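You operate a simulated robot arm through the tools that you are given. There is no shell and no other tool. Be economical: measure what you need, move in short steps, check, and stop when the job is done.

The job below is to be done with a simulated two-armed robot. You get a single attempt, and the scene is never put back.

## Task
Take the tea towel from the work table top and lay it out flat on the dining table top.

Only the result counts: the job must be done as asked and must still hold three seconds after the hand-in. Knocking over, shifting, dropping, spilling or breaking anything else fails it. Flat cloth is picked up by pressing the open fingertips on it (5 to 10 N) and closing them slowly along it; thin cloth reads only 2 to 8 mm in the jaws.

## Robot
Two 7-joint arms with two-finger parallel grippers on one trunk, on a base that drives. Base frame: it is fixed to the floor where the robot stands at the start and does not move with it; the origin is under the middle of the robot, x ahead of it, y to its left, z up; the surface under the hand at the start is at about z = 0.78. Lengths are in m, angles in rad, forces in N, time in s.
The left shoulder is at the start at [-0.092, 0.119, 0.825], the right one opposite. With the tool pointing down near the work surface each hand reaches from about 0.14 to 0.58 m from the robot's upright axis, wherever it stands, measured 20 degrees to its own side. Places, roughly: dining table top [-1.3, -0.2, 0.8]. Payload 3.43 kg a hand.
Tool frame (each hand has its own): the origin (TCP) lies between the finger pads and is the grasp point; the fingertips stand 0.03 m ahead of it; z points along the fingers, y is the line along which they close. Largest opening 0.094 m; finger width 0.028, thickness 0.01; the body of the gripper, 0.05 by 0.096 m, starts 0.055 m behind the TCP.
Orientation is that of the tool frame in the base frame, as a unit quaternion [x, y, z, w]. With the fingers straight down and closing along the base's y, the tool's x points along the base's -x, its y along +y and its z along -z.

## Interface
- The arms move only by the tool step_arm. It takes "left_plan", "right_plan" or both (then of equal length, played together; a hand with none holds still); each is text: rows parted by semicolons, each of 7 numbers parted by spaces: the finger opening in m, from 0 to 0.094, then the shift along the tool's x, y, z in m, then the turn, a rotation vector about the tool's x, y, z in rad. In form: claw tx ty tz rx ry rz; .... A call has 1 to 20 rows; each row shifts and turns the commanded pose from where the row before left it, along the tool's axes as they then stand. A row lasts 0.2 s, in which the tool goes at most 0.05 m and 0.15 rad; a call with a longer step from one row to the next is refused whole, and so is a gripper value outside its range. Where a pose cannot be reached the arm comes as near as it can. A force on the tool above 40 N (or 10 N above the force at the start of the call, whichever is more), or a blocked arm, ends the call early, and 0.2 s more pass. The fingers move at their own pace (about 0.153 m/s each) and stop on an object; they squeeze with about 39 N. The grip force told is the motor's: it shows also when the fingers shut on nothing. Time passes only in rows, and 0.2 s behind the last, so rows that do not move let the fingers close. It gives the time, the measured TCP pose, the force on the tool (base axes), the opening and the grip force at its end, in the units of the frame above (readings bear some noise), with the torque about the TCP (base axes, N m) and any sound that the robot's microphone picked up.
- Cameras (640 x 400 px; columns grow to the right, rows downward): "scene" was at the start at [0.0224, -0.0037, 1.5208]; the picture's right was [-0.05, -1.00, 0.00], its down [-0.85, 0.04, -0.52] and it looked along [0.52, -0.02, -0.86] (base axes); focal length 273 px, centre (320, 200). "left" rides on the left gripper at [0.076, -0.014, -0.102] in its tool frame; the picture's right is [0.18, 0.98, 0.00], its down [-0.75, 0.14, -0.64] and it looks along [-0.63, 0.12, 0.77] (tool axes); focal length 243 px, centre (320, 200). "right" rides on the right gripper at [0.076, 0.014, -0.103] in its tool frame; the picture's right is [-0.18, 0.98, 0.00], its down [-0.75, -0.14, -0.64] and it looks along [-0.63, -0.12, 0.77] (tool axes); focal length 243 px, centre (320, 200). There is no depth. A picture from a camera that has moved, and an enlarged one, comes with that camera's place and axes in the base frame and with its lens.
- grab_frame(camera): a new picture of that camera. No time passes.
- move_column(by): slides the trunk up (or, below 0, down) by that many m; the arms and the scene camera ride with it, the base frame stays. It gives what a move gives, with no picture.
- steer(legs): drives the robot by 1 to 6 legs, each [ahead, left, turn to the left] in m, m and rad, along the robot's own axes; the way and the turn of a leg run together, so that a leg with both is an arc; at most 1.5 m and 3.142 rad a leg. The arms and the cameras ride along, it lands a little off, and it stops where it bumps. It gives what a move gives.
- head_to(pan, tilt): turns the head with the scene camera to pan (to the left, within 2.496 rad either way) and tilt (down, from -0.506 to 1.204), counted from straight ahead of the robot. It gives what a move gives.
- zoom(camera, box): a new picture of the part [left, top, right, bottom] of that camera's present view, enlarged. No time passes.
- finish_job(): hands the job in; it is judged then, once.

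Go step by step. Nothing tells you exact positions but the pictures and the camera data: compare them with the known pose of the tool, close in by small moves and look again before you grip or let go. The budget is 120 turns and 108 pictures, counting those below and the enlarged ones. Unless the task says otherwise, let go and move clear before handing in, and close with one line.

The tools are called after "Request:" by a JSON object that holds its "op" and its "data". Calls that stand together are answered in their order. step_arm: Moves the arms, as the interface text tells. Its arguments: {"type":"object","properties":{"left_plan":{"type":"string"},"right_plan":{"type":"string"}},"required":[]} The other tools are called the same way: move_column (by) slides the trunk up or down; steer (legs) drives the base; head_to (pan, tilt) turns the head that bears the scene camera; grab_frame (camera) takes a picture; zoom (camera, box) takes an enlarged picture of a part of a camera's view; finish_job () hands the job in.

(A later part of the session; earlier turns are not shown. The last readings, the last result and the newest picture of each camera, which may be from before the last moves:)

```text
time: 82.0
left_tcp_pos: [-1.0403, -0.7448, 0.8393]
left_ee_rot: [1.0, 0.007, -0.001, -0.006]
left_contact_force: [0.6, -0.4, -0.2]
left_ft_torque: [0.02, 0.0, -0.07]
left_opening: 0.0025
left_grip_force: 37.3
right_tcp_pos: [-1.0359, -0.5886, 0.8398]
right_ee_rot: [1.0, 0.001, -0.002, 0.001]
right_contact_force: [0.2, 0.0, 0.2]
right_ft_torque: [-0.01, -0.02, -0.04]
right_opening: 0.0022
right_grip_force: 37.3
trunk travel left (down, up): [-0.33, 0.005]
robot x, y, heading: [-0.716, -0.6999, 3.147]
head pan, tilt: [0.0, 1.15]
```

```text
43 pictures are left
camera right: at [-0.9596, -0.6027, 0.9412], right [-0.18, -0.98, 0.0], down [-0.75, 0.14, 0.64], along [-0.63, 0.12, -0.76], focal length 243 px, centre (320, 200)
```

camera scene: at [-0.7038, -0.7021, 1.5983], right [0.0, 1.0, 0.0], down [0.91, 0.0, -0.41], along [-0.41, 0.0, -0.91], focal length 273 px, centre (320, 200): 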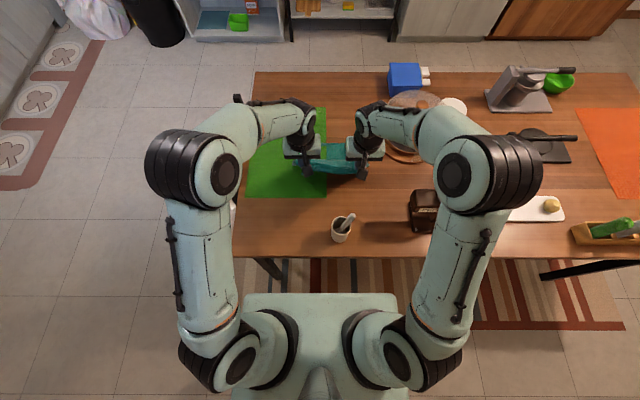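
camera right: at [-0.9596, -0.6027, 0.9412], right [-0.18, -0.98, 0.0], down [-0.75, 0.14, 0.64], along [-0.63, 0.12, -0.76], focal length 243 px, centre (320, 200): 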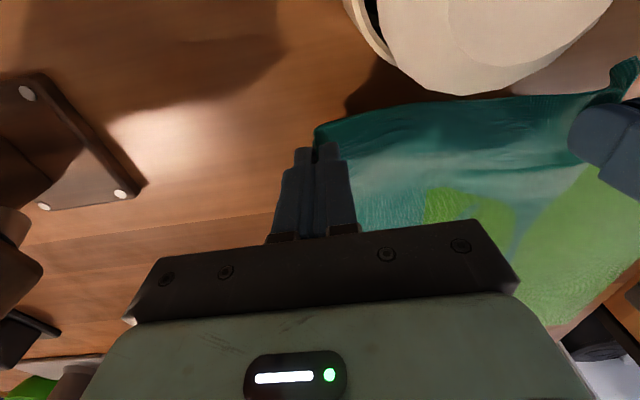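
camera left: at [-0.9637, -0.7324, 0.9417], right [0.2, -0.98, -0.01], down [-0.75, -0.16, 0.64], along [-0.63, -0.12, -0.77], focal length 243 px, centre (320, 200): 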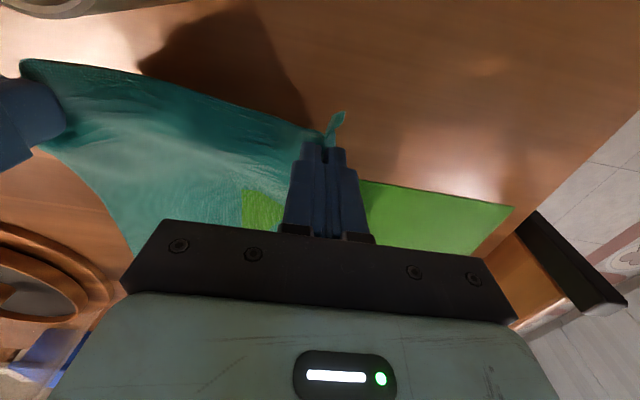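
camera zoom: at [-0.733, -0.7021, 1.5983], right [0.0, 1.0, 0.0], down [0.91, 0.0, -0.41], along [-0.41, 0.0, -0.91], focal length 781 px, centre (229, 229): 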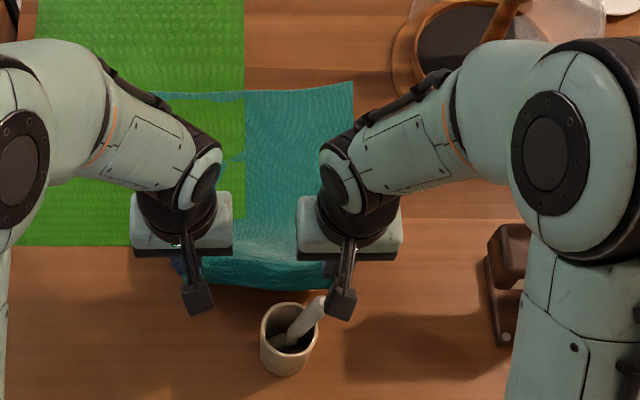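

The cloth creeps back as I draw, and the right camera is getting close to the spoon. I'll lift away forward and redo the landing about 6 cm farther out.

Request:
{"op": "step_arm", "data": {"left_plan": "0 -0.015 0 -0.002 0 0 0;0 -0.015 0 -0.01 0 0 0;0 -0.001 0 -0.021 0 0 0;0 -0.001 0 -0.021 0 0 0;0 -0.001 0 -0.021 0 0 0;0 -0.001 0 -0.021 0 0 0;0 -0.001 0 -0.021 0 0 0;0 -0.001 0 -0.021 0 0 0;0 -0.001 0 -0.021 0 0 0;0 -0.001 0 -0.021 0 0 0;0 -0.001 0 -0.021 0 0 0;0 -0.001 0 -0.021 0 0 0", "right_plan": "0 -0.015 0 -0.002 0 0 0;0 -0.015 0 -0.01 0 0 0;0 -0.001 0 -0.021 0 0 0;0 -0.001 0 -0.021 0 0 0;0 -0.001 0 -0.021 0 0 0;0 -0.001 0 -0.021 0 0 0;0 -0.001 0 -0.021 0 0 0;0 -0.001 0 -0.021 0 0 0;0 -0.001 0 -0.021 0 0 0;0 -0.001 0 -0.021 0 0 0;0 -0.001 0 -0.021 0 0 0;0 -0.001 0 -0.021 0 0 0"}}

Request:
{"op": "step_arm", "data": {"left_plan": "0 -0.0197 0 0.004 0 -0.04 0;0 -0.0197 0 0.004 0 -0.04 0;0 -0.0197 0 0.004 0 -0.04 0;0 -0.0197 0 0.004 0 -0.04 0;0 -0.0197 0 0.004 0 -0.04 0;0 -0.0197 0 0.004 0 -0.04 0;0 -0.0197 0 0.004 0 -0.04 0;0 -0.0197 0 0.004 0 -0.04 0;0 -0.0197 0 0.004 0 -0.04 0;0 -0.0197 0 0.004 0 -0.04 0;0 -0.0197 0 0.004 0 -0.04 0;0 -0.0197 0 0.004 0 -0.04 0;0 -0.0197 0 0.004 0 -0.04 0;0 -0.0197 0 0.004 0 -0.04 0;0 -0.0197 0 0.004 0 -0.04 0;0 0 0 0 0 0 0", "right_plan": "0 -0.0197 0 0.004 0 -0.04 0;0 -0.0197 0 0.004 0 -0.04 0;0 -0.0197 0 0.004 0 -0.04 0;0 -0.0197 0 0.004 0 -0.04 0;0 -0.0197 0 0.004 0 -0.04 0;0 -0.0197 0 0.004 0 -0.04 0;0 -0.0197 0 0.004 0 -0.04 0;0 -0.0197 0 0.004 0 -0.04 0;0 -0.0197 0 0.004 0 -0.04 0;0 -0.0197 0 0.004 0 -0.04 0;0 -0.0197 0 0.004 0 -0.04 0;0 -0.0197 0 0.004 0 -0.04 0;0 -0.0197 0 0.004 0 -0.04 0;0 -0.0197 0 0.004 0 -0.04 0;0 -0.0197 0 0.004 0 -0.04 0;0 0 0 0 0 0 0"}}

Request:
{"op": "grab_frame", "data": {"camera": "scene"}}

Request:
{"op": "grab_frame", "data": {"camera": "right"}}

```text
time: 84.6
left_tcp_pos: [-1.0805, -0.7478, 1.0615]
left_ee_rot: [1.0, 0.007, -0.001, -0.006]
left_contact_force: [0.1, 1.9, -0.4]
left_ft_torque: [0.05, -0.01, -0.05]
left_opening: 0.0024
left_grip_force: 37.4
right_tcp_pos: [-1.0736, -0.5868, 1.0624]
right_ee_rot: [1.0, 0.002, -0.001, 0.001]
right_contact_force: [-0.4, -1.9, -0.8]
right_ft_torque: [-0.08, 0.03, -0.04]
right_opening: 0.0023
right_grip_force: 36.8
trunk travel left (down, up): [-0.33, 0.005]
robot x, y, heading: [-0.7195, -0.6989, 3.142]
head pan, tilt: [0.0, 1.15]
```

```text
time: 88.0
left_tcp_pos: [-1.3759, -0.7526, 1.0851]
left_ee_rot: [0.955, 0.008, -0.297, -0.004]
left_contact_force: [1.0, 5.5, 0.1]
left_ft_torque: [0.13, -0.01, -0.18]
left_opening: 0.0025
left_grip_force: 36.8
right_tcp_pos: [-1.3726, -0.5881, 1.085]
right_ee_rot: [0.955, 0.002, -0.298, 0.003]
right_contact_force: [0.7, -5.0, 0.3]
right_ft_torque: [-0.14, 0.01, 0.09]
right_opening: 0.0023
right_grip_force: 37.0
trunk travel left (down, up): [-0.33, 0.005]
robot x, y, heading: [-0.7136, -0.7027, 3.149]
head pan, tilt: [0.0, 1.15]
```

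```text
42 pictures are left
camera scene: at [-0.7327, -0.7022, 1.5983], right [0.0, 1.0, 0.0], down [0.91, 0.0, -0.41], along [-0.41, 0.0, -0.91], focal length 273 px, centre (320, 200)
```

scene: 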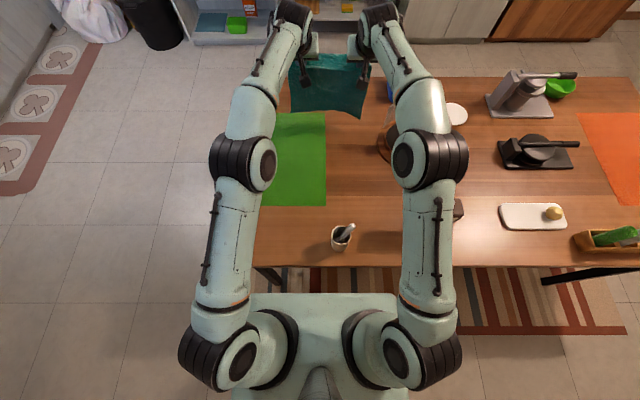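

```text
41 pictures are left
camera right: at [-1.2512, -0.6028, 1.1257], right [-0.15, -0.98, 0.11], down [-0.26, 0.14, 0.96], along [-0.96, 0.11, -0.27], focal length 243 px, centre (320, 200)
```

right: 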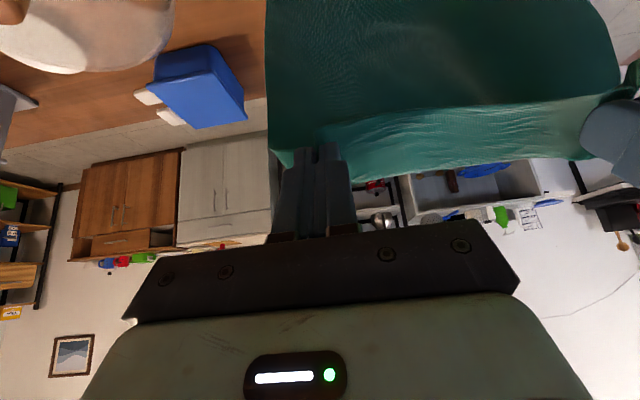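

Good landing geometry. I'll lower it and draw back the same way.

Request:
{"op": "step_arm", "data": {"left_plan": "0 0.0074 0 0.0143 0 0 0;0 0.0074 0 0.0143 0 0 0;0 0.0074 0 0.0143 0 0 0;0 0.0074 0 0.0143 0 0 0;0 0.0074 0 0.0143 0 0 0;0 0 0 0 0 0 0;0 0.016 0 -0.0048 0 0.0375 0;0 0.016 0 -0.0048 0 0.0375 0;0 0.016 0 -0.0048 0 0.0375 0;0 0.016 0 -0.0048 0 0.0375 0;0 0.0179 0 0.0011 0 0.0375 0;0 0.0179 0 0.0011 0 0.0375 0;0 0.0179 0 0.0011 0 0.0375 0;0 0.0179 0 0.0011 0 0.0375 0;0 0.0183 0 0.0074 0 0.0375 0;0 0.0183 0 0.0074 0 0.0375 0;0 0.0183 0 0.0074 0 0.0375 0;0 0.0183 0 0.0074 0 0.0375 0", "right_plan": "0 0.0074 0 0.0143 0 0 0;0 0.0074 0 0.0143 0 0 0;0 0.0074 0 0.0143 0 0 0;0 0.0074 0 0.0143 0 0 0;0 0.0074 0 0.0143 0 0 0;0 0 0 0 0 0 0;0 0.016 0 -0.0048 0 0.0375 0;0 0.016 0 -0.0048 0 0.0375 0;0 0.016 0 -0.0048 0 0.0375 0;0 0.016 0 -0.0048 0 0.0375 0;0 0.0179 0 0.0011 0 0.0375 0;0 0.0179 0 0.0011 0 0.0375 0;0 0.0179 0 0.0011 0 0.0375 0;0 0.0179 0 0.0011 0 0.0375 0;0 0.0183 0 0.0074 0 0.0375 0;0 0.0183 0 0.0074 0 0.0375 0;0 0.0183 0 0.0074 0 0.0375 0;0 0.0183 0 0.0074 0 0.0375 0"}}

Request:
{"op": "zoom", "data": {"camera": "scene", "box": [224, 60, 448, 200]}}

Request:
{"op": "grab_frame", "data": {"camera": "left"}}

```text
time: 91.8
left_tcp_pos: [-1.1923, -0.7482, 0.9096]
left_ee_rot: [0.997, 0.007, -0.076, -0.006]
left_contact_force: [0.2, 0.4, -0.4]
left_ft_torque: [0.02, 0.03, -0.05]
left_opening: 0.0022
left_grip_force: 37.8
right_tcp_pos: [-1.1887, -0.5898, 0.9124]
right_ee_rot: [0.997, 0.001, -0.076, 0.001]
right_contact_force: [0.0, -0.2, 0.3]
right_ft_torque: [-0.02, -0.02, -0.03]
right_opening: 0.0025
right_grip_force: 37.0
trunk travel left (down, up): [-0.33, 0.005]
robot x, y, heading: [-0.7187, -0.7045, 3.141]
head pan, tilt: [0.0, 1.15]
```

```text
2.86 times, centred on (336, 130) of scene
camera zoom: at [-0.7331, -0.7021, 1.5983], right [0.0, 1.0, 0.0], down [0.91, 0.0, -0.41], along [-0.41, 0.0, -0.91], focal length 781 px, centre (274, 400)
```

zoom: 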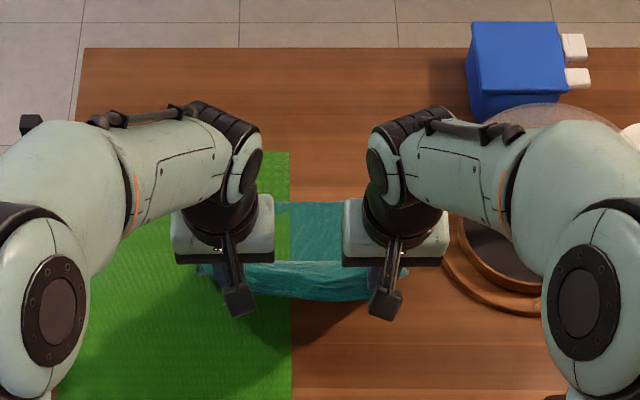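

```text
39 pictures are left
camera left: at [-1.1023, -0.7359, 1.0002], right [0.2, -0.98, -0.04], down [-0.65, -0.16, 0.75], along [-0.74, -0.12, -0.66], focal length 243 px, centre (320, 200)
```

left: 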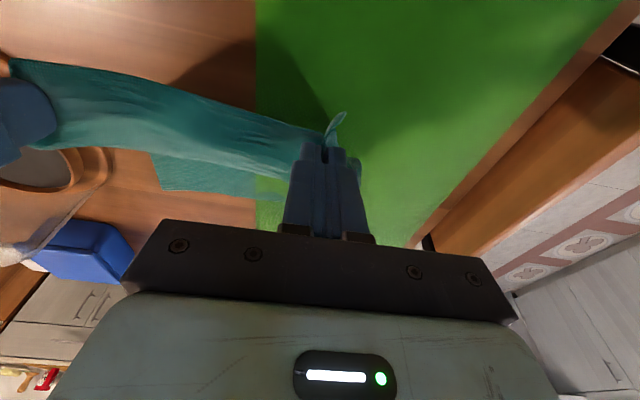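

Request:
{"op": "step_arm", "data": {"left_plan": "0 0.0147 0 0.0089 0 0.03 0;0 0.0147 0 0.0089 0 0.03 0;0 0.0147 0 0.0089 0 0.03 0;0 0.0147 0 0.0089 0 0.03 0;0 0.0147 0 0.0089 0 0.03 0;0 0.0117 0 0.0073 0 0 0;0 0.0117 0 0.0073 0 0 0", "right_plan": "0 0.0147 0 0.0089 0 0.03 0;0 0.0147 0 0.0089 0 0.03 0;0 0.0147 0 0.0089 0 0.03 0;0 0.0147 0 0.0089 0 0.03 0;0 0.0147 0 0.0089 0 0.03 0;0 0.0117 0 0.0073 0 0 0;0 0.0117 0 0.0073 0 0 0"}}

Request:
{"op": "zoom", "data": {"camera": "scene", "box": [224, 110, 448, 250]}}

Request:
{"op": "grab_frame", "data": {"camera": "left"}}

Request:
{"op": "grab_frame", "data": {"camera": "right"}}

```text
time: 93.4
left_tcp_pos: [-1.099, -0.747, 0.8439]
left_ee_rot: [1.0, 0.007, 0.0, -0.006]
left_contact_force: [0.8, -0.1, -0.6]
left_ft_torque: [-0.03, -0.02, -0.05]
left_opening: 0.0025
left_grip_force: 37.3
right_tcp_pos: [-1.0974, -0.5897, 0.8448]
right_ee_rot: [1.0, 0.001, -0.002, 0.001]
right_contact_force: [-0.2, -0.2, -0.6]
right_ft_torque: [0.0, 0.0, -0.06]
right_opening: 0.0022
right_grip_force: 36.9
trunk travel left (down, up): [-0.33, 0.005]
robot x, y, heading: [-0.7211, -0.6997, 3.14]
head pan, tilt: [0.0, 1.15]
```

```text
2.86 times, centred on (336, 180) of scene
camera zoom: at [-0.733, -0.7022, 1.5983], right [0.0, 1.0, 0.0], down [0.91, 0.0, -0.41], along [-0.41, 0.0, -0.91], focal length 781 px, centre (274, 257)
```

zoom: 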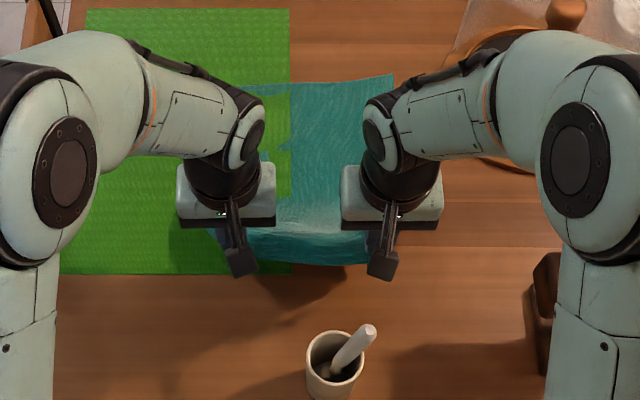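

```text
37 pictures are left
camera left: at [-1.0235, -0.7345, 0.9471], right [0.2, -0.98, -0.01], down [-0.75, -0.16, 0.64], along [-0.63, -0.12, -0.77], focal length 243 px, centre (320, 200)
```

left: 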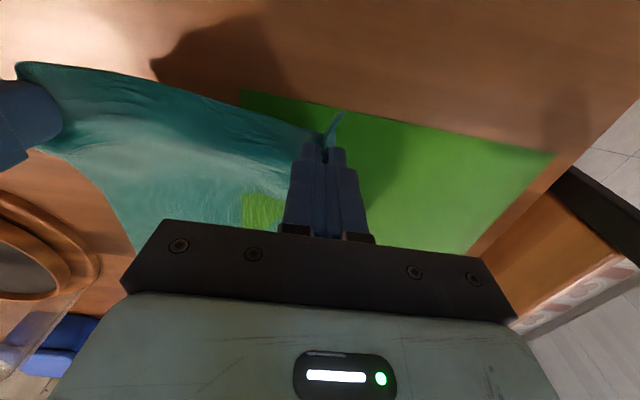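

```text
36 pictures are left
camera right: at [-1.0205, -0.6028, 0.9471], right [-0.18, -0.98, 0.0], down [-0.75, 0.14, 0.64], along [-0.63, 0.12, -0.77], focal length 243 px, centre (320, 200)
```

right: 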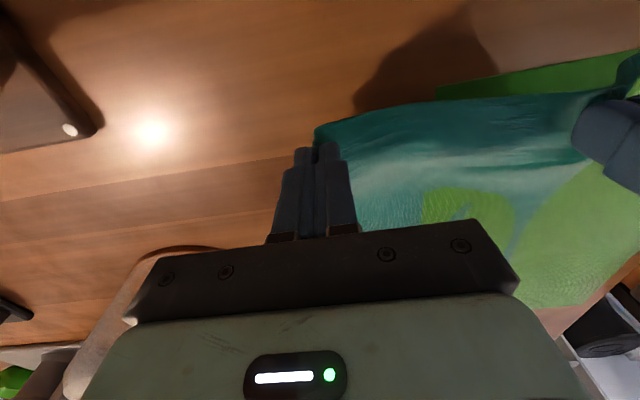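

The far edge is now at about x = -1.33 and straight, so the near edge should end about -1.01, clear of the cup. I'll continue down towards the surface.

Request:
{"op": "step_arm", "data": {"left_plan": "0 0.01 0 0.005 0 0 0;0 0.01 0 0.005 0 0 0;0 0.008 0 0.004 0 0 0;0 0.005 0 0.003 0 0 0", "right_plan": "0 0.01 0 0.005 0 0 0;0 0.01 0 0.005 0 0 0;0 0.008 0 0.004 0 0 0;0 0.005 0 0.003 0 0 0"}}

Request:
{"op": "zoom", "data": {"camera": "scene", "box": [224, 110, 448, 250]}}

Request:
{"op": "grab_frame", "data": {"camera": "left"}}

Request:
{"op": "grab_frame", "data": {"camera": "right"}}

```text
time: 94.4
left_tcp_pos: [-1.0661, -0.7446, 0.8273]
left_ee_rot: [1.0, 0.007, -0.002, -0.006]
left_contact_force: [0.7, 0.6, 0.1]
left_ft_torque: [0.02, 0.01, -0.03]
left_opening: 0.0024
left_grip_force: 37.8
right_tcp_pos: [-1.0635, -0.5885, 0.8276]
right_ee_rot: [1.0, 0.002, -0.003, 0.001]
right_contact_force: [0.2, 0.5, 0.3]
right_ft_torque: [0.05, -0.01, -0.03]
right_opening: 0.0025
right_grip_force: 36.6
trunk travel left (down, up): [-0.33, 0.005]
robot x, y, heading: [-0.718, -0.702, 3.141]
head pan, tilt: [0.0, 1.15]
```

```text
2.86 times, centred on (336, 180) of scene
camera zoom: at [-0.7332, -0.7022, 1.5984], right [0.0, 1.0, 0.0], down [0.91, 0.0, -0.41], along [-0.41, 0.0, -0.91], focal length 781 px, centre (274, 257)
```

zoom: 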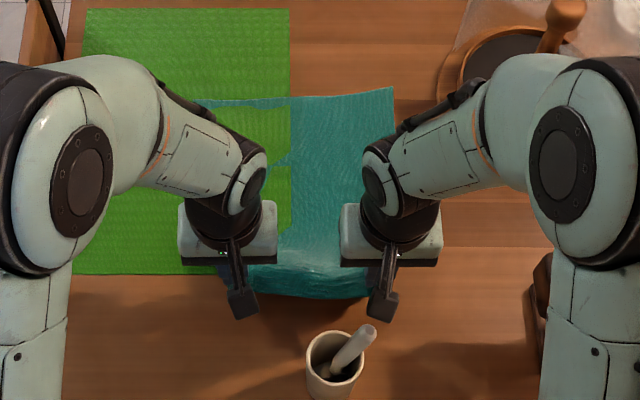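

```text
34 pictures are left
camera left: at [-0.9905, -0.7332, 0.9298], right [0.2, -0.98, -0.01], down [-0.75, -0.16, 0.64], along [-0.63, -0.12, -0.77], focal length 243 px, centre (320, 200)
```

left: 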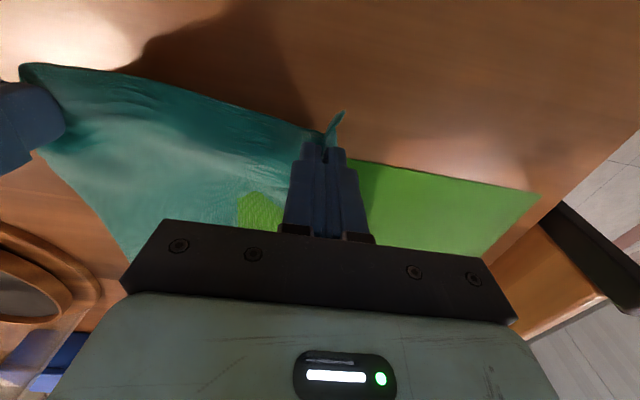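

```text
33 pictures are left
camera right: at [-0.988, -0.603, 0.9301], right [-0.18, -0.98, 0.0], down [-0.75, 0.14, 0.64], along [-0.63, 0.11, -0.76], focal length 243 px, centre (320, 200)
```

right: 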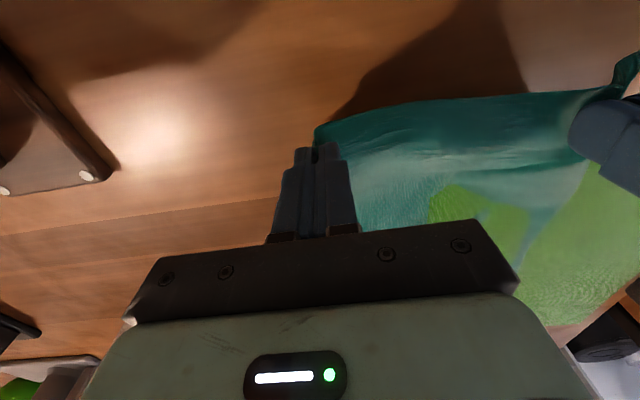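

Nearly at the surface with no contact yet. I'll go straight down now to touch, without pulling further back.

Request:
{"op": "step_arm", "data": {"left_plan": "0 0 0 0.004 0 0 0;0 0 0 0.004 0 0 0;0 0 0 0.003 0 0 0;0 0 0 0.002 0 0 0", "right_plan": "0 0 0 0.004 0 0 0;0 0 0 0.004 0 0 0;0 0 0 0.003 0 0 0;0 0 0 0.002 0 0 0"}}

```text
time: 95.4
left_tcp_pos: [-1.0678, -0.7444, 0.8143]
left_ee_rot: [1.0, 0.007, -0.002, -0.005]
left_contact_force: [1.0, 0.1, -0.4]
left_ft_torque: [-0.02, -0.01, -0.06]
left_opening: 0.0024
left_grip_force: 36.8
right_tcp_pos: [-1.0634, -0.5898, 0.8155]
right_ee_rot: [1.0, 0.002, -0.002, 0.001]
right_contact_force: [-0.8, -0.9, 0.2]
right_ft_torque: [-0.04, -0.01, -0.08]
right_opening: 0.0022
right_grip_force: 36.9
trunk travel left (down, up): [-0.33, 0.005]
robot x, y, heading: [-0.7134, -0.7012, 3.142]
head pan, tilt: [0.0, 1.15]
```

Request:
{"op": "step_arm", "data": {"left_plan": "0 0 0 0.005 0 0 0;0 0 0 0.005 0 0 0;0 0 0 0.004 0 0 0;0 0 0 0.003 0 0 0", "right_plan": "0 0 0 0.005 0 0 0;0 0 0 0.005 0 0 0;0 0 0 0.004 0 0 0;0 0 0 0.003 0 0 0"}}

Request:
{"op": "grab_frame", "data": {"camera": "left"}}

```text
time: 96.4
left_tcp_pos: [-1.0686, -0.7442, 0.7967]
left_ee_rot: [1.0, 0.008, 0.0, -0.006]
left_contact_force: [0.0, 0.8, 0.6]
left_ft_torque: [0.01, 0.01, -0.06]
left_opening: 0.0025
left_grip_force: 37.6
right_tcp_pos: [-1.0627, -0.5893, 0.7984]
right_ee_rot: [1.0, 0.001, -0.001, 0.001]
right_contact_force: [1.0, -0.2, 0.3]
right_ft_torque: [-0.04, 0.02, -0.09]
right_opening: 0.0024
right_grip_force: 36.9
trunk travel left (down, up): [-0.33, 0.005]
robot x, y, heading: [-0.7194, -0.7031, 3.142]
head pan, tilt: [0.0, 1.15]
```

```text
32 pictures are left
camera left: at [-0.9915, -0.7326, 0.9], right [0.2, -0.98, -0.01], down [-0.75, -0.16, 0.64], along [-0.63, -0.12, -0.77], focal length 243 px, centre (320, 200)
```

left: 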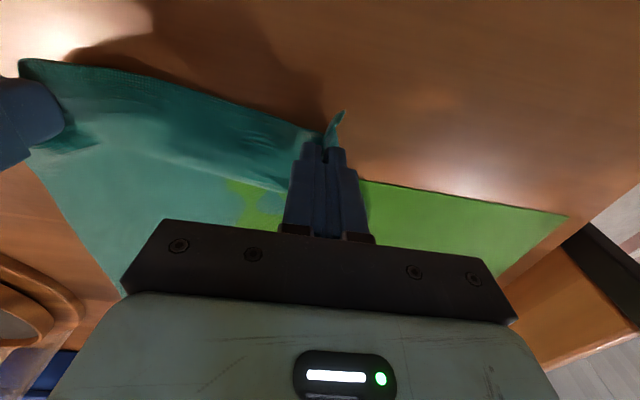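

Request:
{"op": "step_arm", "data": {"left_plan": "0 0 0 0.004 0 0 0;0 0 0 0.003 0 0 0;0 0 0 0.003 0 0 0;0 0 0 0.002 0 0 0", "right_plan": "0 0 0 0.004 0 0 0;0 0 0 0.003 0 0 0;0 0 0 0.003 0 0 0;0 0 0 0.002 0 0 0"}}

Request:
{"op": "zoom", "data": {"camera": "scene", "box": [224, 110, 448, 250]}}

```text
time: 97.4
left_tcp_pos: [-1.067, -0.7452, 0.7847]
left_ee_rot: [1.0, 0.007, -0.001, -0.006]
left_contact_force: [0.4, 0.2, -0.3]
left_ft_torque: [-0.01, 0.0, -0.08]
left_opening: 0.0026
left_grip_force: 36.9
right_tcp_pos: [-1.0619, -0.588, 0.7855]
right_ee_rot: [1.0, 0.001, -0.002, 0.001]
right_contact_force: [0.1, 0.1, 2.3]
right_ft_torque: [-0.04, 0.0, -0.04]
right_opening: 0.0023
right_grip_force: 36.8
trunk travel left (down, up): [-0.33, 0.005]
robot x, y, heading: [-0.7179, -0.702, 3.142]
head pan, tilt: [0.0, 1.15]
```

```text
2.86 times, centred on (336, 180) of scene
camera zoom: at [-0.7334, -0.7021, 1.5984], right [0.0, 1.0, 0.0], down [0.91, 0.0, -0.41], along [-0.41, 0.0, -0.91], focal length 781 px, centre (274, 257)
```

zoom: 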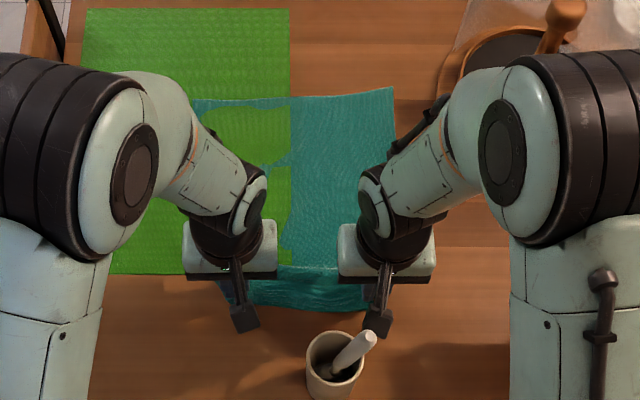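

Right fingertips are touching, so the table top is at z ≈ 0.755. The cloth is nearly flat with a small slack. Because the right camera bracket is close to the spoon, I'll tilt the hands so the bodies lean away; this also draws the tips back slightly.

Request:
{"op": "step_arm", "data": {"left_plan": "0 0 0 -0.001 0 0.1 0;0 0 0 -0.001 0 0.1 0;0 0 0 -0.001 0 0.1 0", "right_plan": "0 0 0 -0.002 0 0.1 0;0 0 0 -0.001 0 0.1 0;0 0 0 -0.001 0 0.1 0"}}

Request:
{"op": "zoom", "data": {"camera": "scene", "box": [224, 110, 448, 250]}}

Request:
{"op": "grab_frame", "data": {"camera": "right"}}

```text
time: 98.2
left_tcp_pos: [-1.0684, -0.7449, 0.7884]
left_ee_rot: [0.989, 0.006, 0.149, -0.007]
left_contact_force: [0.0, 0.4, 0.4]
left_ft_torque: [0.01, 0.03, -0.05]
left_opening: 0.0027
left_grip_force: 37.0
right_tcp_pos: [-1.0642, -0.5887, 0.7887]
right_ee_rot: [0.989, 0.002, 0.149, 0.001]
right_contact_force: [-0.5, -0.3, 0.2]
right_ft_torque: [-0.01, -0.01, -0.03]
right_opening: 0.0022
right_grip_force: 36.6
trunk travel left (down, up): [-0.33, 0.005]
robot x, y, heading: [-0.7149, -0.7022, 3.145]
head pan, tilt: [0.0, 1.15]
```

```text
2.86 times, centred on (336, 180) of scene
camera zoom: at [-0.734, -0.7022, 1.5984], right [0.0, 1.0, 0.0], down [0.91, 0.0, -0.41], along [-0.41, 0.0, -0.91], focal length 781 px, centre (274, 257)
```

zoom: 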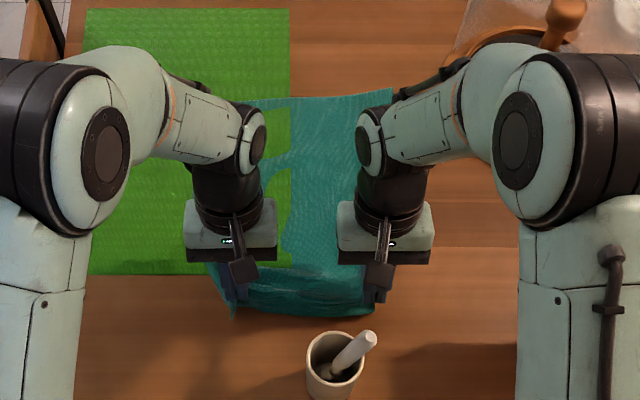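

```text
29 pictures are left
camera right: at [-1.0219, -0.6022, 0.9104], right [-0.17, -0.98, -0.05], down [-0.91, 0.14, 0.39], along [-0.38, 0.12, -0.92], focal length 243 px, centre (320, 200)
```

right: 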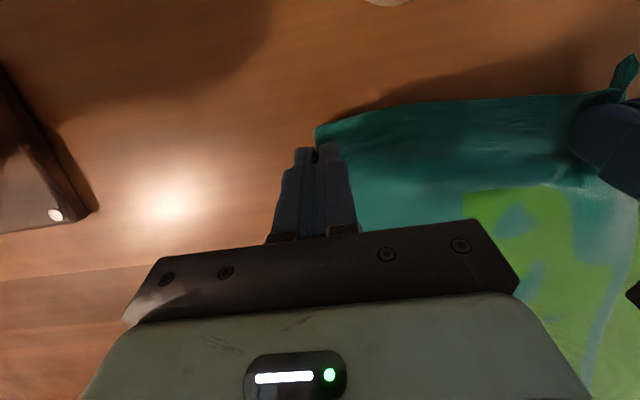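

Request:
{"op": "step_arm", "data": {"left_plan": "0 0.0045 0 0.0024 0 0 0;0 0.0045 0 0.0024 0 0 0;0 0.0045 0 0.0024 0 0 0;0 0 0 0 0 0 0", "right_plan": "0 0.0045 0 0.0024 0 0 0;0 0.0045 0 0.0024 0 0 0;0 0.0045 0 0.0024 0 0 0;0 0 0 0 0 0 0"}}

Request:
{"op": "zoom", "data": {"camera": "scene", "box": [224, 110, 448, 250]}}

```text
time: 99.2
left_tcp_pos: [-1.0537, -0.7445, 0.7853]
left_ee_rot: [0.989, 0.006, 0.148, -0.007]
left_contact_force: [-0.1, 0.4, 0.3]
left_ft_torque: [0.0, -0.01, -0.02]
left_opening: 0.0027
left_grip_force: 36.8
right_tcp_pos: [-1.0502, -0.5885, 0.7879]
right_ee_rot: [0.989, 0.001, 0.147, 0.001]
right_contact_force: [-0.2, 0.6, 2.3]
right_ft_torque: [-0.01, 0.04, -0.04]
right_opening: 0.0025
right_grip_force: 36.9
trunk travel left (down, up): [-0.33, 0.005]
robot x, y, heading: [-0.7143, -0.702, 3.14]
head pan, tilt: [0.0, 1.15]
```

```text
2.86 times, centred on (336, 180) of scene
camera zoom: at [-0.7334, -0.7022, 1.5984], right [0.0, 1.0, 0.0], down [0.91, 0.0, -0.41], along [-0.41, 0.0, -0.91], focal length 781 px, centre (274, 257)
```

zoom: 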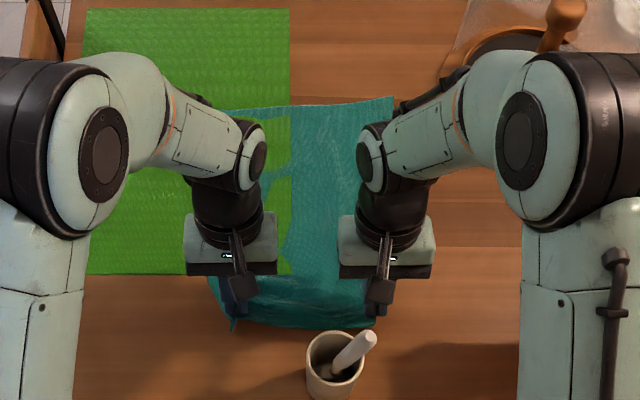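

The cloth is now taut and flat, with the near edge well behind the cup. I'll touch down lightly, open slowly so the pinched pleats spread out, and then check.

Request:
{"op": "step_arm", "data": {"left_plan": "0 -0.0009 0 0.0029 0 0 0;0 0 0 0 0 0 0;0.006 0 0 0 0 0 0;0.01 0 0 0 0 0 0;0.014 0 0 0 0 0 0;0.018 0 0 0 0 0 0;0.022 0 0 0 0 0 0;0.026 0 0 0 0 0 0;0.03 0 0 0 0 0 0;0.034 0 0 0 0 0 0;0.038 0 0 0 0 0 0;0.042 0 0 0 0 0 0", "right_plan": "0 -0.0002 0 0.0006 0 0 0;0 0 0 0 0 0 0;0.006 0 0 0 0 0 0;0.01 0 0 0 0 0 0;0.014 0 0 0 0 0 0;0.018 0 0 0 0 0 0;0.022 0 0 0 0 0 0;0.026 0 0 0 0 0 0;0.03 0 0 0 0 0 0;0.034 0 0 0 0 0 0;0.038 0 0 0 0 0 0;0.042 0 0 0 0 0 0"}}

Request:
{"op": "grab_frame", "data": {"camera": "left"}}

Request:
{"op": "grab_frame", "data": {"camera": "right"}}

```text
time: 101.5
left_tcp_pos: [-1.0534, -0.7423, 0.7839]
left_ee_rot: [0.989, 0.005, 0.146, -0.01]
left_contact_force: [0.1, 2.1, 17.3]
left_ft_torque: [-0.27, 0.04, 0.0]
left_opening: 0.0362
left_grip_force: 0.0
right_tcp_pos: [-1.0472, -0.5876, 0.7866]
right_ee_rot: [0.989, 0.002, 0.147, 0.001]
right_contact_force: [0.2, -0.7, 0.5]
right_ft_torque: [-0.01, -0.03, -0.04]
right_opening: 0.0382
right_grip_force: 0.0
trunk travel left (down, up): [-0.33, 0.005]
robot x, y, heading: [-0.7177, -0.6995, 3.144]
head pan, tilt: [0.0, 1.15]
stopped in row 11 (left hand): the force on the tool passed its limit at 41 N (the readings are from after the stop); the commanded pose is now the measured one
```

```text
27 pictures are left
camera left: at [-1.0104, -0.7323, 0.9047], right [0.19, -0.98, 0.04], down [-0.91, -0.16, 0.39], along [-0.38, -0.11, -0.92], focal length 243 px, centre (320, 200)
```

left: 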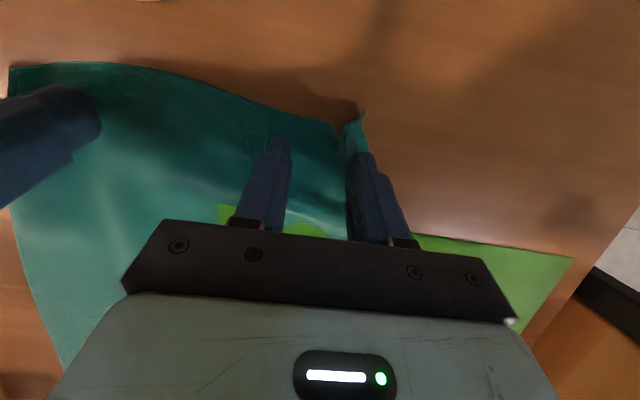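

```text
26 pictures are left
camera right: at [-1.0059, -0.6015, 0.9065], right [-0.17, -0.98, -0.05], down [-0.91, 0.14, 0.39], along [-0.38, 0.11, -0.92], focal length 243 px, centre (320, 200)
```

right: 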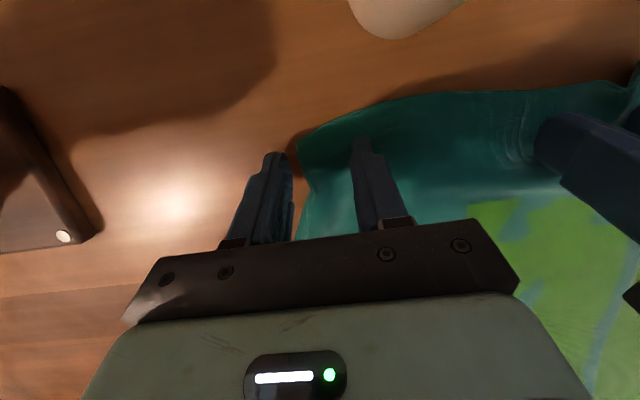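

Both are released. I'll lift straight up slowly and look.

Request:
{"op": "step_arm", "data": {"left_plan": "0.05 0.0015 0 -0.0048 0 0 0;0.055 0.003 0 -0.0095 0 0 0;0.06 0.0044 0 -0.0143 0 0 0;0.06 0.006 0 -0.019 0 0 0;0.06 0.006 0 -0.019 0 0 0;0.06 0.006 0 -0.019 0 0 0;0.06 0.006 0 -0.019 0 0 0", "right_plan": "0.05 0.0015 0 -0.0048 0 0 0;0.055 0.003 0 -0.0095 0 0 0;0.06 0.0044 0 -0.0143 0 0 0;0.06 0.006 0 -0.019 0 0 0;0.06 0.006 0 -0.019 0 0 0;0.06 0.006 0 -0.019 0 0 0;0.06 0.006 0 -0.019 0 0 0"}}

Request:
{"op": "zoom", "data": {"camera": "scene", "box": [224, 110, 448, 250]}}

Request:
{"op": "grab_frame", "data": {"camera": "left"}}

Request:
{"op": "grab_frame", "data": {"camera": "right"}}

```text
time: 103.1
left_tcp_pos: [-1.0511, -0.7462, 0.8932]
left_ee_rot: [0.989, 0.006, 0.146, -0.007]
left_contact_force: [0.4, 0.8, 0.6]
left_ft_torque: [-0.02, 0.0, 0.0]
left_opening: 0.0601
left_grip_force: 0.1
right_tcp_pos: [-1.0489, -0.5868, 0.8962]
right_ee_rot: [0.989, 0.002, 0.147, 0.0]
right_contact_force: [0.3, 0.2, 0.6]
right_ft_torque: [0.03, 0.0, -0.02]
right_opening: 0.0601
right_grip_force: 0.1
trunk travel left (down, up): [-0.33, 0.005]
robot x, y, heading: [-0.7153, -0.6969, 3.141]
head pan, tilt: [0.0, 1.15]
```

```text
2.86 times, centred on (336, 180) of scene
camera zoom: at [-0.7328, -0.7021, 1.5983], right [0.0, 1.0, 0.0], down [0.91, 0.0, -0.41], along [-0.41, 0.0, -0.91], focal length 781 px, centre (274, 257)
```

zoom: 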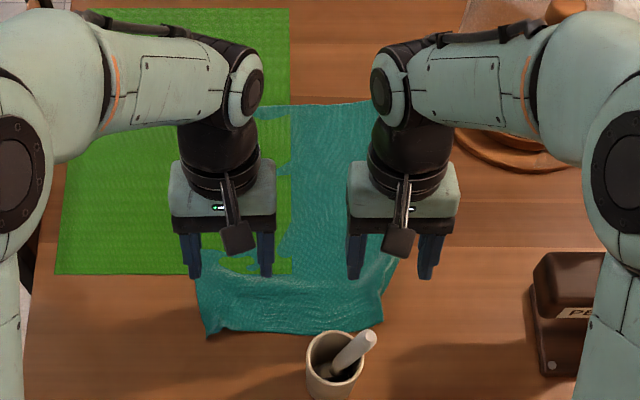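

```text
24 pictures are left
camera left: at [-1.0085, -0.7347, 1.0139], right [0.19, -0.98, 0.04], down [-0.91, -0.16, 0.39], along [-0.38, -0.11, -0.92], focal length 243 px, centre (320, 200)
```

left: 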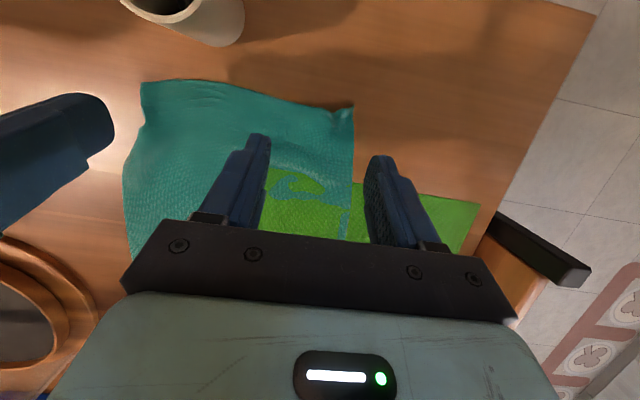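

```text
23 pictures are left
camera right: at [-1.0059, -0.6004, 1.0157], right [-0.17, -0.98, -0.05], down [-0.91, 0.14, 0.39], along [-0.38, 0.12, -0.92], focal length 243 px, centre (320, 200)
```

right: 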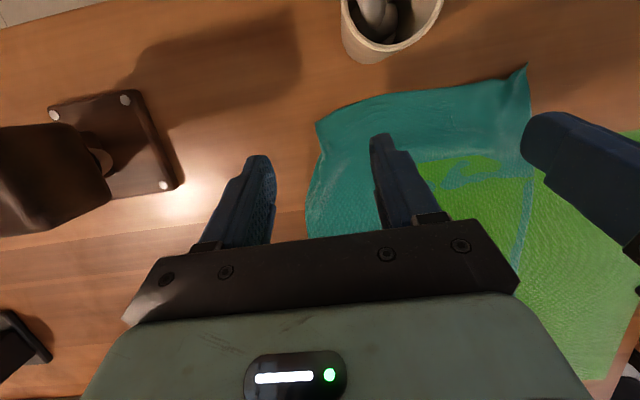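

The towel is down and looks nearly flat. I'll raise the hands well clear and back off a bit to see the whole of it.

Request:
{"op": "step_arm", "data": {"left_plan": "0.06 0.006 0 -0.019 0 0 0;0.06 0.006 0 -0.019 0 0 0;0.06 0.006 0 -0.019 0 0 0;0.06 0.006 0 -0.019 0 0 0;0.06 0.006 0 -0.019 0 0 0;0.06 0.006 0 -0.019 0 0 0;0.06 0.006 0 -0.019 0 0 0;0.06 0.006 0 -0.019 0 0 0;0.06 0.006 0 -0.019 0 0 0;0.06 0.006 0 -0.019 0 0 0", "right_plan": "0.06 0.006 0 -0.019 0 0 0;0.06 0.006 0 -0.019 0 0 0;0.06 0.006 0 -0.019 0 0 0;0.06 0.006 0 -0.019 0 0 0;0.06 0.006 0 -0.019 0 0 0;0.06 0.006 0 -0.019 0 0 0;0.06 0.006 0 -0.019 0 0 0;0.06 0.006 0 -0.019 0 0 0;0.06 0.006 0 -0.019 0 0 0;0.06 0.006 0 -0.019 0 0 0"}}

Request:
{"op": "grab_frame", "data": {"camera": "scene"}}

Request:
{"op": "grab_frame", "data": {"camera": "right"}}

Request:
{"op": "grab_frame", "data": {"camera": "left"}}

```text
time: 105.3
left_tcp_pos: [-1.0478, -0.7479, 1.0927]
left_ee_rot: [0.989, 0.007, 0.147, -0.008]
left_contact_force: [0.0, -0.5, 0.5]
left_ft_torque: [0.01, 0.02, 0.0]
left_opening: 0.06
left_grip_force: 0.1
right_tcp_pos: [-1.0457, -0.5878, 1.097]
right_ee_rot: [0.989, 0.002, 0.148, 0.001]
right_contact_force: [0.0, -0.1, -0.2]
right_ft_torque: [-0.01, -0.01, -0.03]
right_opening: 0.06
right_grip_force: 0.0
trunk travel left (down, up): [-0.33, 0.005]
robot x, y, heading: [-0.717, -0.6985, 3.141]
head pan, tilt: [0.0, 1.15]
```

```text
22 pictures are left
camera scene: at [-0.733, -0.7022, 1.5984], right [0.0, 1.0, 0.0], down [0.91, 0.0, -0.41], along [-0.41, 0.0, -0.91], focal length 273 px, centre (320, 200)
```

scene: 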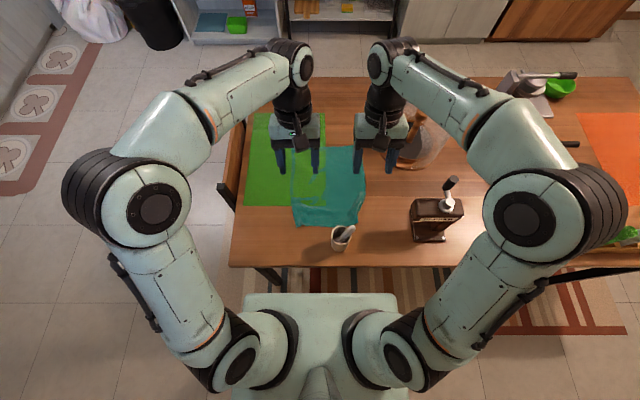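

```text
21 pictures are left
camera right: at [-1.0033, -0.6009, 1.2166], right [-0.17, -0.98, -0.05], down [-0.91, 0.14, 0.39], along [-0.38, 0.12, -0.92], focal length 243 px, centre (320, 200)
```

right: 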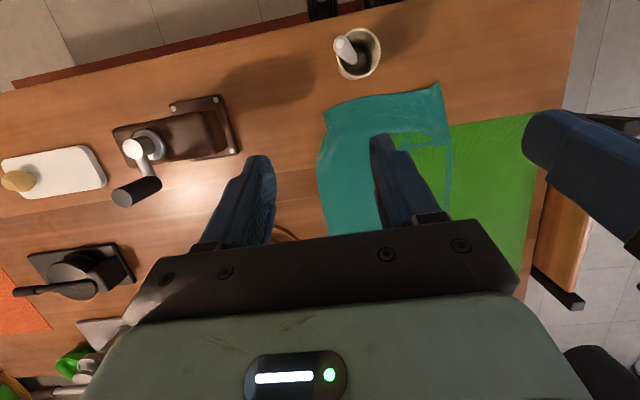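

```text
20 pictures are left
camera left: at [-1.0051, -0.7366, 1.2136], right [0.19, -0.98, 0.04], down [-0.91, -0.16, 0.39], along [-0.38, -0.11, -0.92], focal length 243 px, centre (320, 200)
```

left: 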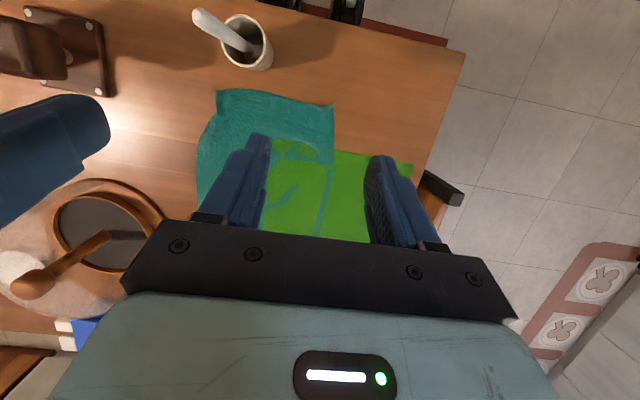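

Request:
{"op": "zoom", "data": {"camera": "scene", "box": [264, 130, 408, 220]}}

Request:
{"op": "zoom", "data": {"camera": "scene", "box": [272, 170, 400, 250]}}

```text
4.44 times, centred on (336, 175) of scene
camera zoom: at [-0.733, -0.7022, 1.5984], right [0.0, 1.0, 0.0], down [0.91, 0.0, -0.41], along [-0.41, 0.0, -0.91], focal length 1215 px, centre (249, 311)
```

zoom: 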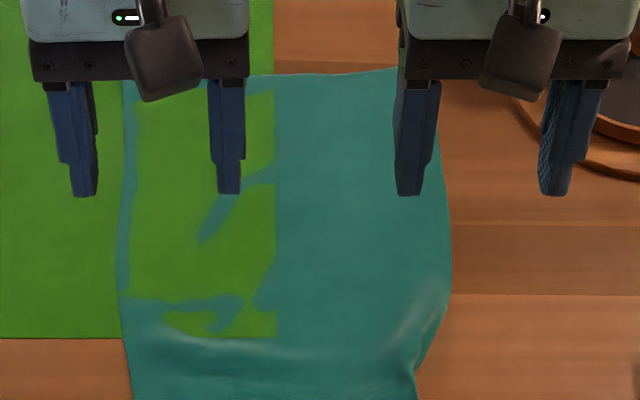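

```text
5.00 times, centred on (336, 210) of scene
camera zoom: at [-0.733, -0.7022, 1.5984], right [0.0, 1.0, 0.0], down [0.91, 0.0, -0.41], along [-0.41, 0.0, -0.91], focal length 1367 px, centre (240, 150)
```

zoom: 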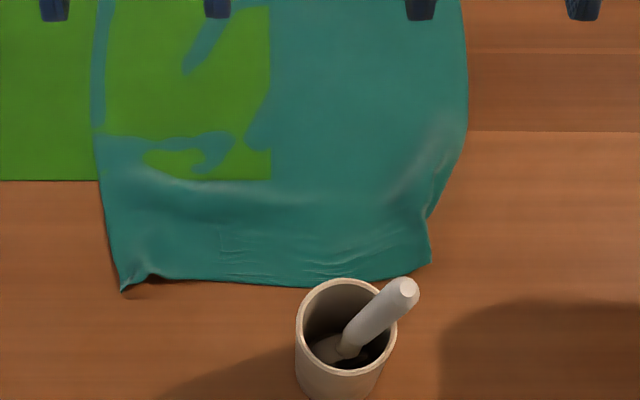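

Nearly flat, but the near edge is drawn in, about 0.20 m instead of 0.26 m wide, with small pleats at the corners. I'll press closed fingertips on both near corners and smooth them outward.

Request:
{"op": "step_arm", "data": {"left_plan": "0 -0.00935 0.0009 0.0285 0 0 0;0 -0.00935 0.0009 0.0285 0 0 0;0 -0.00935 0.0009 0.0285 0 0 0;0 -0.00935 0.0009 0.0285 0 0 0;0 -0.00935 0.0009 0.0285 0 0 0;0 -0.00935 0.0009 0.0285 0 0 0;0 -0.00935 0.0009 0.0285 0 0 0;0 -0.00935 0.0009 0.0285 0 0 0;0 -0.00935 0.0009 0.0285 0 0 0;0 -0.00935 0.0009 0.0285 0 0 0", "right_plan": "0 -0.01086 0.0004 0.02835 0 0 0;0 -0.01086 0.0004 0.02835 0 0 0;0 -0.01086 0.0004 0.02835 0 0 0;0 -0.01086 0.0004 0.02835 0 0 0;0 -0.01086 0.0004 0.02835 0 0 0;0 -0.01086 0.0004 0.02835 0 0 0;0 -0.01086 0.0004 0.02835 0 0 0;0 -0.01086 0.0004 0.02835 0 0 0;0 -0.01086 0.0004 0.02835 0 0 0;0 -0.01086 0.0004 0.02835 0 0 0"}}

Request:
{"op": "zoom", "data": {"camera": "scene", "box": [256, 150, 416, 250]}}

```text
time: 107.5
left_tcp_pos: [-1.06, -0.7543, 0.791]
left_ee_rot: [0.989, 0.006, 0.146, -0.008]
left_contact_force: [-0.3, -0.1, -1.8]
left_ft_torque: [0.01, -0.02, -0.01]
left_opening: 0.0
left_grip_force: 32.7
right_tcp_pos: [-1.0673, -0.5927, 0.7934]
right_ee_rot: [0.989, 0.002, 0.149, 0.0]
right_contact_force: [0.3, -0.5, 0.1]
right_ft_torque: [0.04, -0.01, 0.02]
right_opening: 0.0
right_grip_force: 32.8
trunk travel left (down, up): [-0.33, 0.005]
robot x, y, heading: [-0.7193, -0.7038, 3.144]
head pan, tilt: [0.0, 1.15]
```

```text
4.00 times, centred on (336, 200) of scene
camera zoom: at [-0.734, -0.7022, 1.5984], right [0.0, 1.0, 0.0], down [0.91, 0.0, -0.41], along [-0.41, 0.0, -0.91], focal length 1094 px, centre (256, 200)
```

zoom: 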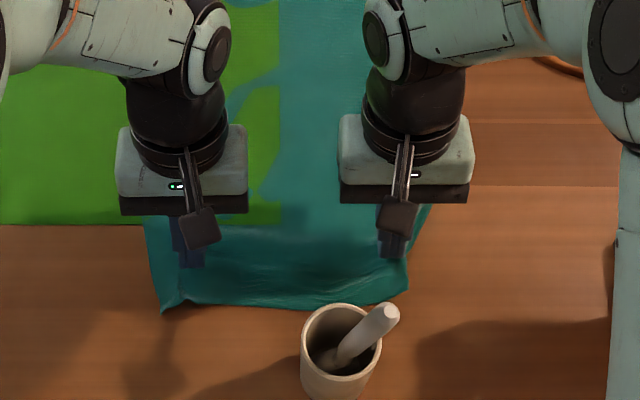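

Request:
{"op": "step_arm", "data": {"left_plan": "0 -0.0007 0 0.0024 0 0 0;0 -0.0007 0 0.0024 0 0 0;0 0 0 0 0 0 0", "right_plan": "0 -0.0007 0 0.0024 0 0 0;0 -0.0007 0 0.0024 0 0 0;0 0 0 0 0 0 0"}}

```text
time: 108.3
left_tcp_pos: [-1.0588, -0.7544, 0.7868]
left_ee_rot: [0.989, 0.007, 0.148, -0.007]
left_contact_force: [-0.2, 0.2, 0.3]
left_ft_torque: [-0.01, -0.05, -0.02]
left_opening: 0.0
left_grip_force: 33.3
right_tcp_pos: [-1.0686, -0.592, 0.788]
right_ee_rot: [0.989, 0.002, 0.148, 0.0]
right_contact_force: [0.2, -0.4, 0.5]
right_ft_torque: [0.0, -0.01, 0.01]
right_opening: 0.0001
right_grip_force: 33.0
trunk travel left (down, up): [-0.33, 0.005]
robot x, y, heading: [-0.7164, -0.6997, 3.136]
head pan, tilt: [0.0, 1.15]
```

Request:
{"op": "step_arm", "data": {"left_plan": "0 -0.0005 0 0.0014 0 0 0;0 -0.0004 0 0.0012 0 0 0;0 0 0 0 0 0 0", "right_plan": "0 -0.0005 0 0.0014 0 0 0;0 -0.0003 0 0.0008 0 0 0;0 0 0 0 0 0 0"}}

```text
time: 109.1
left_tcp_pos: [-1.0578, -0.7537, 0.7849]
left_ee_rot: [0.989, 0.006, 0.147, -0.007]
left_contact_force: [-0.3, -0.4, 0.7]
left_ft_torque: [-0.01, 0.0, -0.04]
left_opening: 0.0002
left_grip_force: 33.0
right_tcp_pos: [-1.0679, -0.5907, 0.7844]
right_ee_rot: [0.989, 0.001, 0.148, 0.001]
right_contact_force: [-0.3, 0.6, 0.9]
right_ft_torque: [0.02, 0.0, -0.01]
right_opening: 0.0
right_grip_force: 33.2
trunk travel left (down, up): [-0.33, 0.005]
robot x, y, heading: [-0.7145, -0.7012, 3.145]
head pan, tilt: [0.0, 1.15]
```

Request:
{"op": "step_arm", "data": {"left_plan": "0 -0.0004 0 0.0012 0 0 0;0 -0.0003 0 0.0008 0 0 0;0 0 0 0 0 0 0", "right_plan": "0 -0.0004 0 0.0012 0 0 0;0 -0.0003 0 0.0006 0 0 0;0 0 0 0 0 0 0"}}

```text
time: 109.9
left_tcp_pos: [-1.0592, -0.7533, 0.7836]
left_ee_rot: [0.989, 0.006, 0.145, -0.009]
left_contact_force: [-1.0, -3.3, 23.7]
left_ft_torque: [-0.16, 0.18, -0.03]
left_opening: 0.0001
left_grip_force: 32.3
right_tcp_pos: [-1.0677, -0.5917, 0.7853]
right_ee_rot: [0.989, 0.0, 0.147, 0.001]
right_contact_force: [0.6, 3.1, 13.4]
right_ft_torque: [0.16, 0.02, -0.05]
right_opening: 0.0
right_grip_force: 33.0
trunk travel left (down, up): [-0.33, 0.005]
robot x, y, heading: [-0.7161, -0.7004, 3.142]
head pan, tilt: [0.0, 1.15]
```

Contact made. I'll ease the pressure slightly and smooth outward by 2.5 cm each.

Request:
{"op": "step_arm", "data": {"left_plan": "0 0.0003 0 -0.001 0 0 0;0 0 0.005 0 0 0 0;0 0 0.005 0 0 0 0;0 0 0.005 0 0 0 0;0 0 0.005 0 0 0 0;0 0 0.005 0 0 0 0;0 0 0 0 0 0 0", "right_plan": "0 0.0001 0 -0.0003 0 0 0;0 0 -0.005 0 0 0 0;0 0 -0.005 0 0 0 0;0 0 -0.005 0 0 0 0;0 0 -0.005 0 0 0 0;0 0 -0.005 0 0 0 0;0 0 0 0 0 0 0"}}

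Request:
{"op": "zoom", "data": {"camera": "scene", "box": [256, 150, 416, 250]}}

```text
time: 111.5
left_tcp_pos: [-1.0561, -0.7786, 0.7839]
left_ee_rot: [0.989, 0.007, 0.146, -0.009]
left_contact_force: [-0.9, 13.4, 18.5]
left_ft_torque: [0.4, 0.15, -0.07]
left_opening: 0.0001
left_grip_force: 32.9
right_tcp_pos: [-1.0677, -0.5691, 0.7838]
right_ee_rot: [0.989, 0.002, 0.147, 0.002]
right_contact_force: [-2.0, -17.5, 21.6]
right_ft_torque: [-0.56, 0.13, 0.07]
right_opening: 0.0
right_grip_force: 33.7
trunk travel left (down, up): [-0.33, 0.005]
robot x, y, heading: [-0.7181, -0.7005, 3.149]
head pan, tilt: [0.0, 1.15]
```

```text
4.00 times, centred on (336, 200) of scene
camera zoom: at [-0.7313, -0.7028, 1.5985], right [0.0, 1.0, 0.0], down [0.91, 0.0, -0.41], along [-0.41, 0.0, -0.91], focal length 1094 px, centre (256, 200)
```

zoom: 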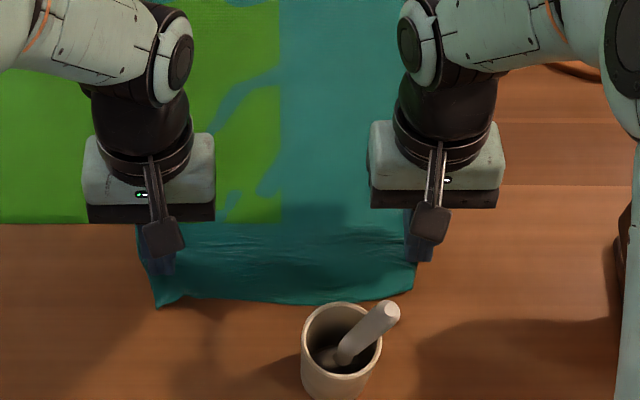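

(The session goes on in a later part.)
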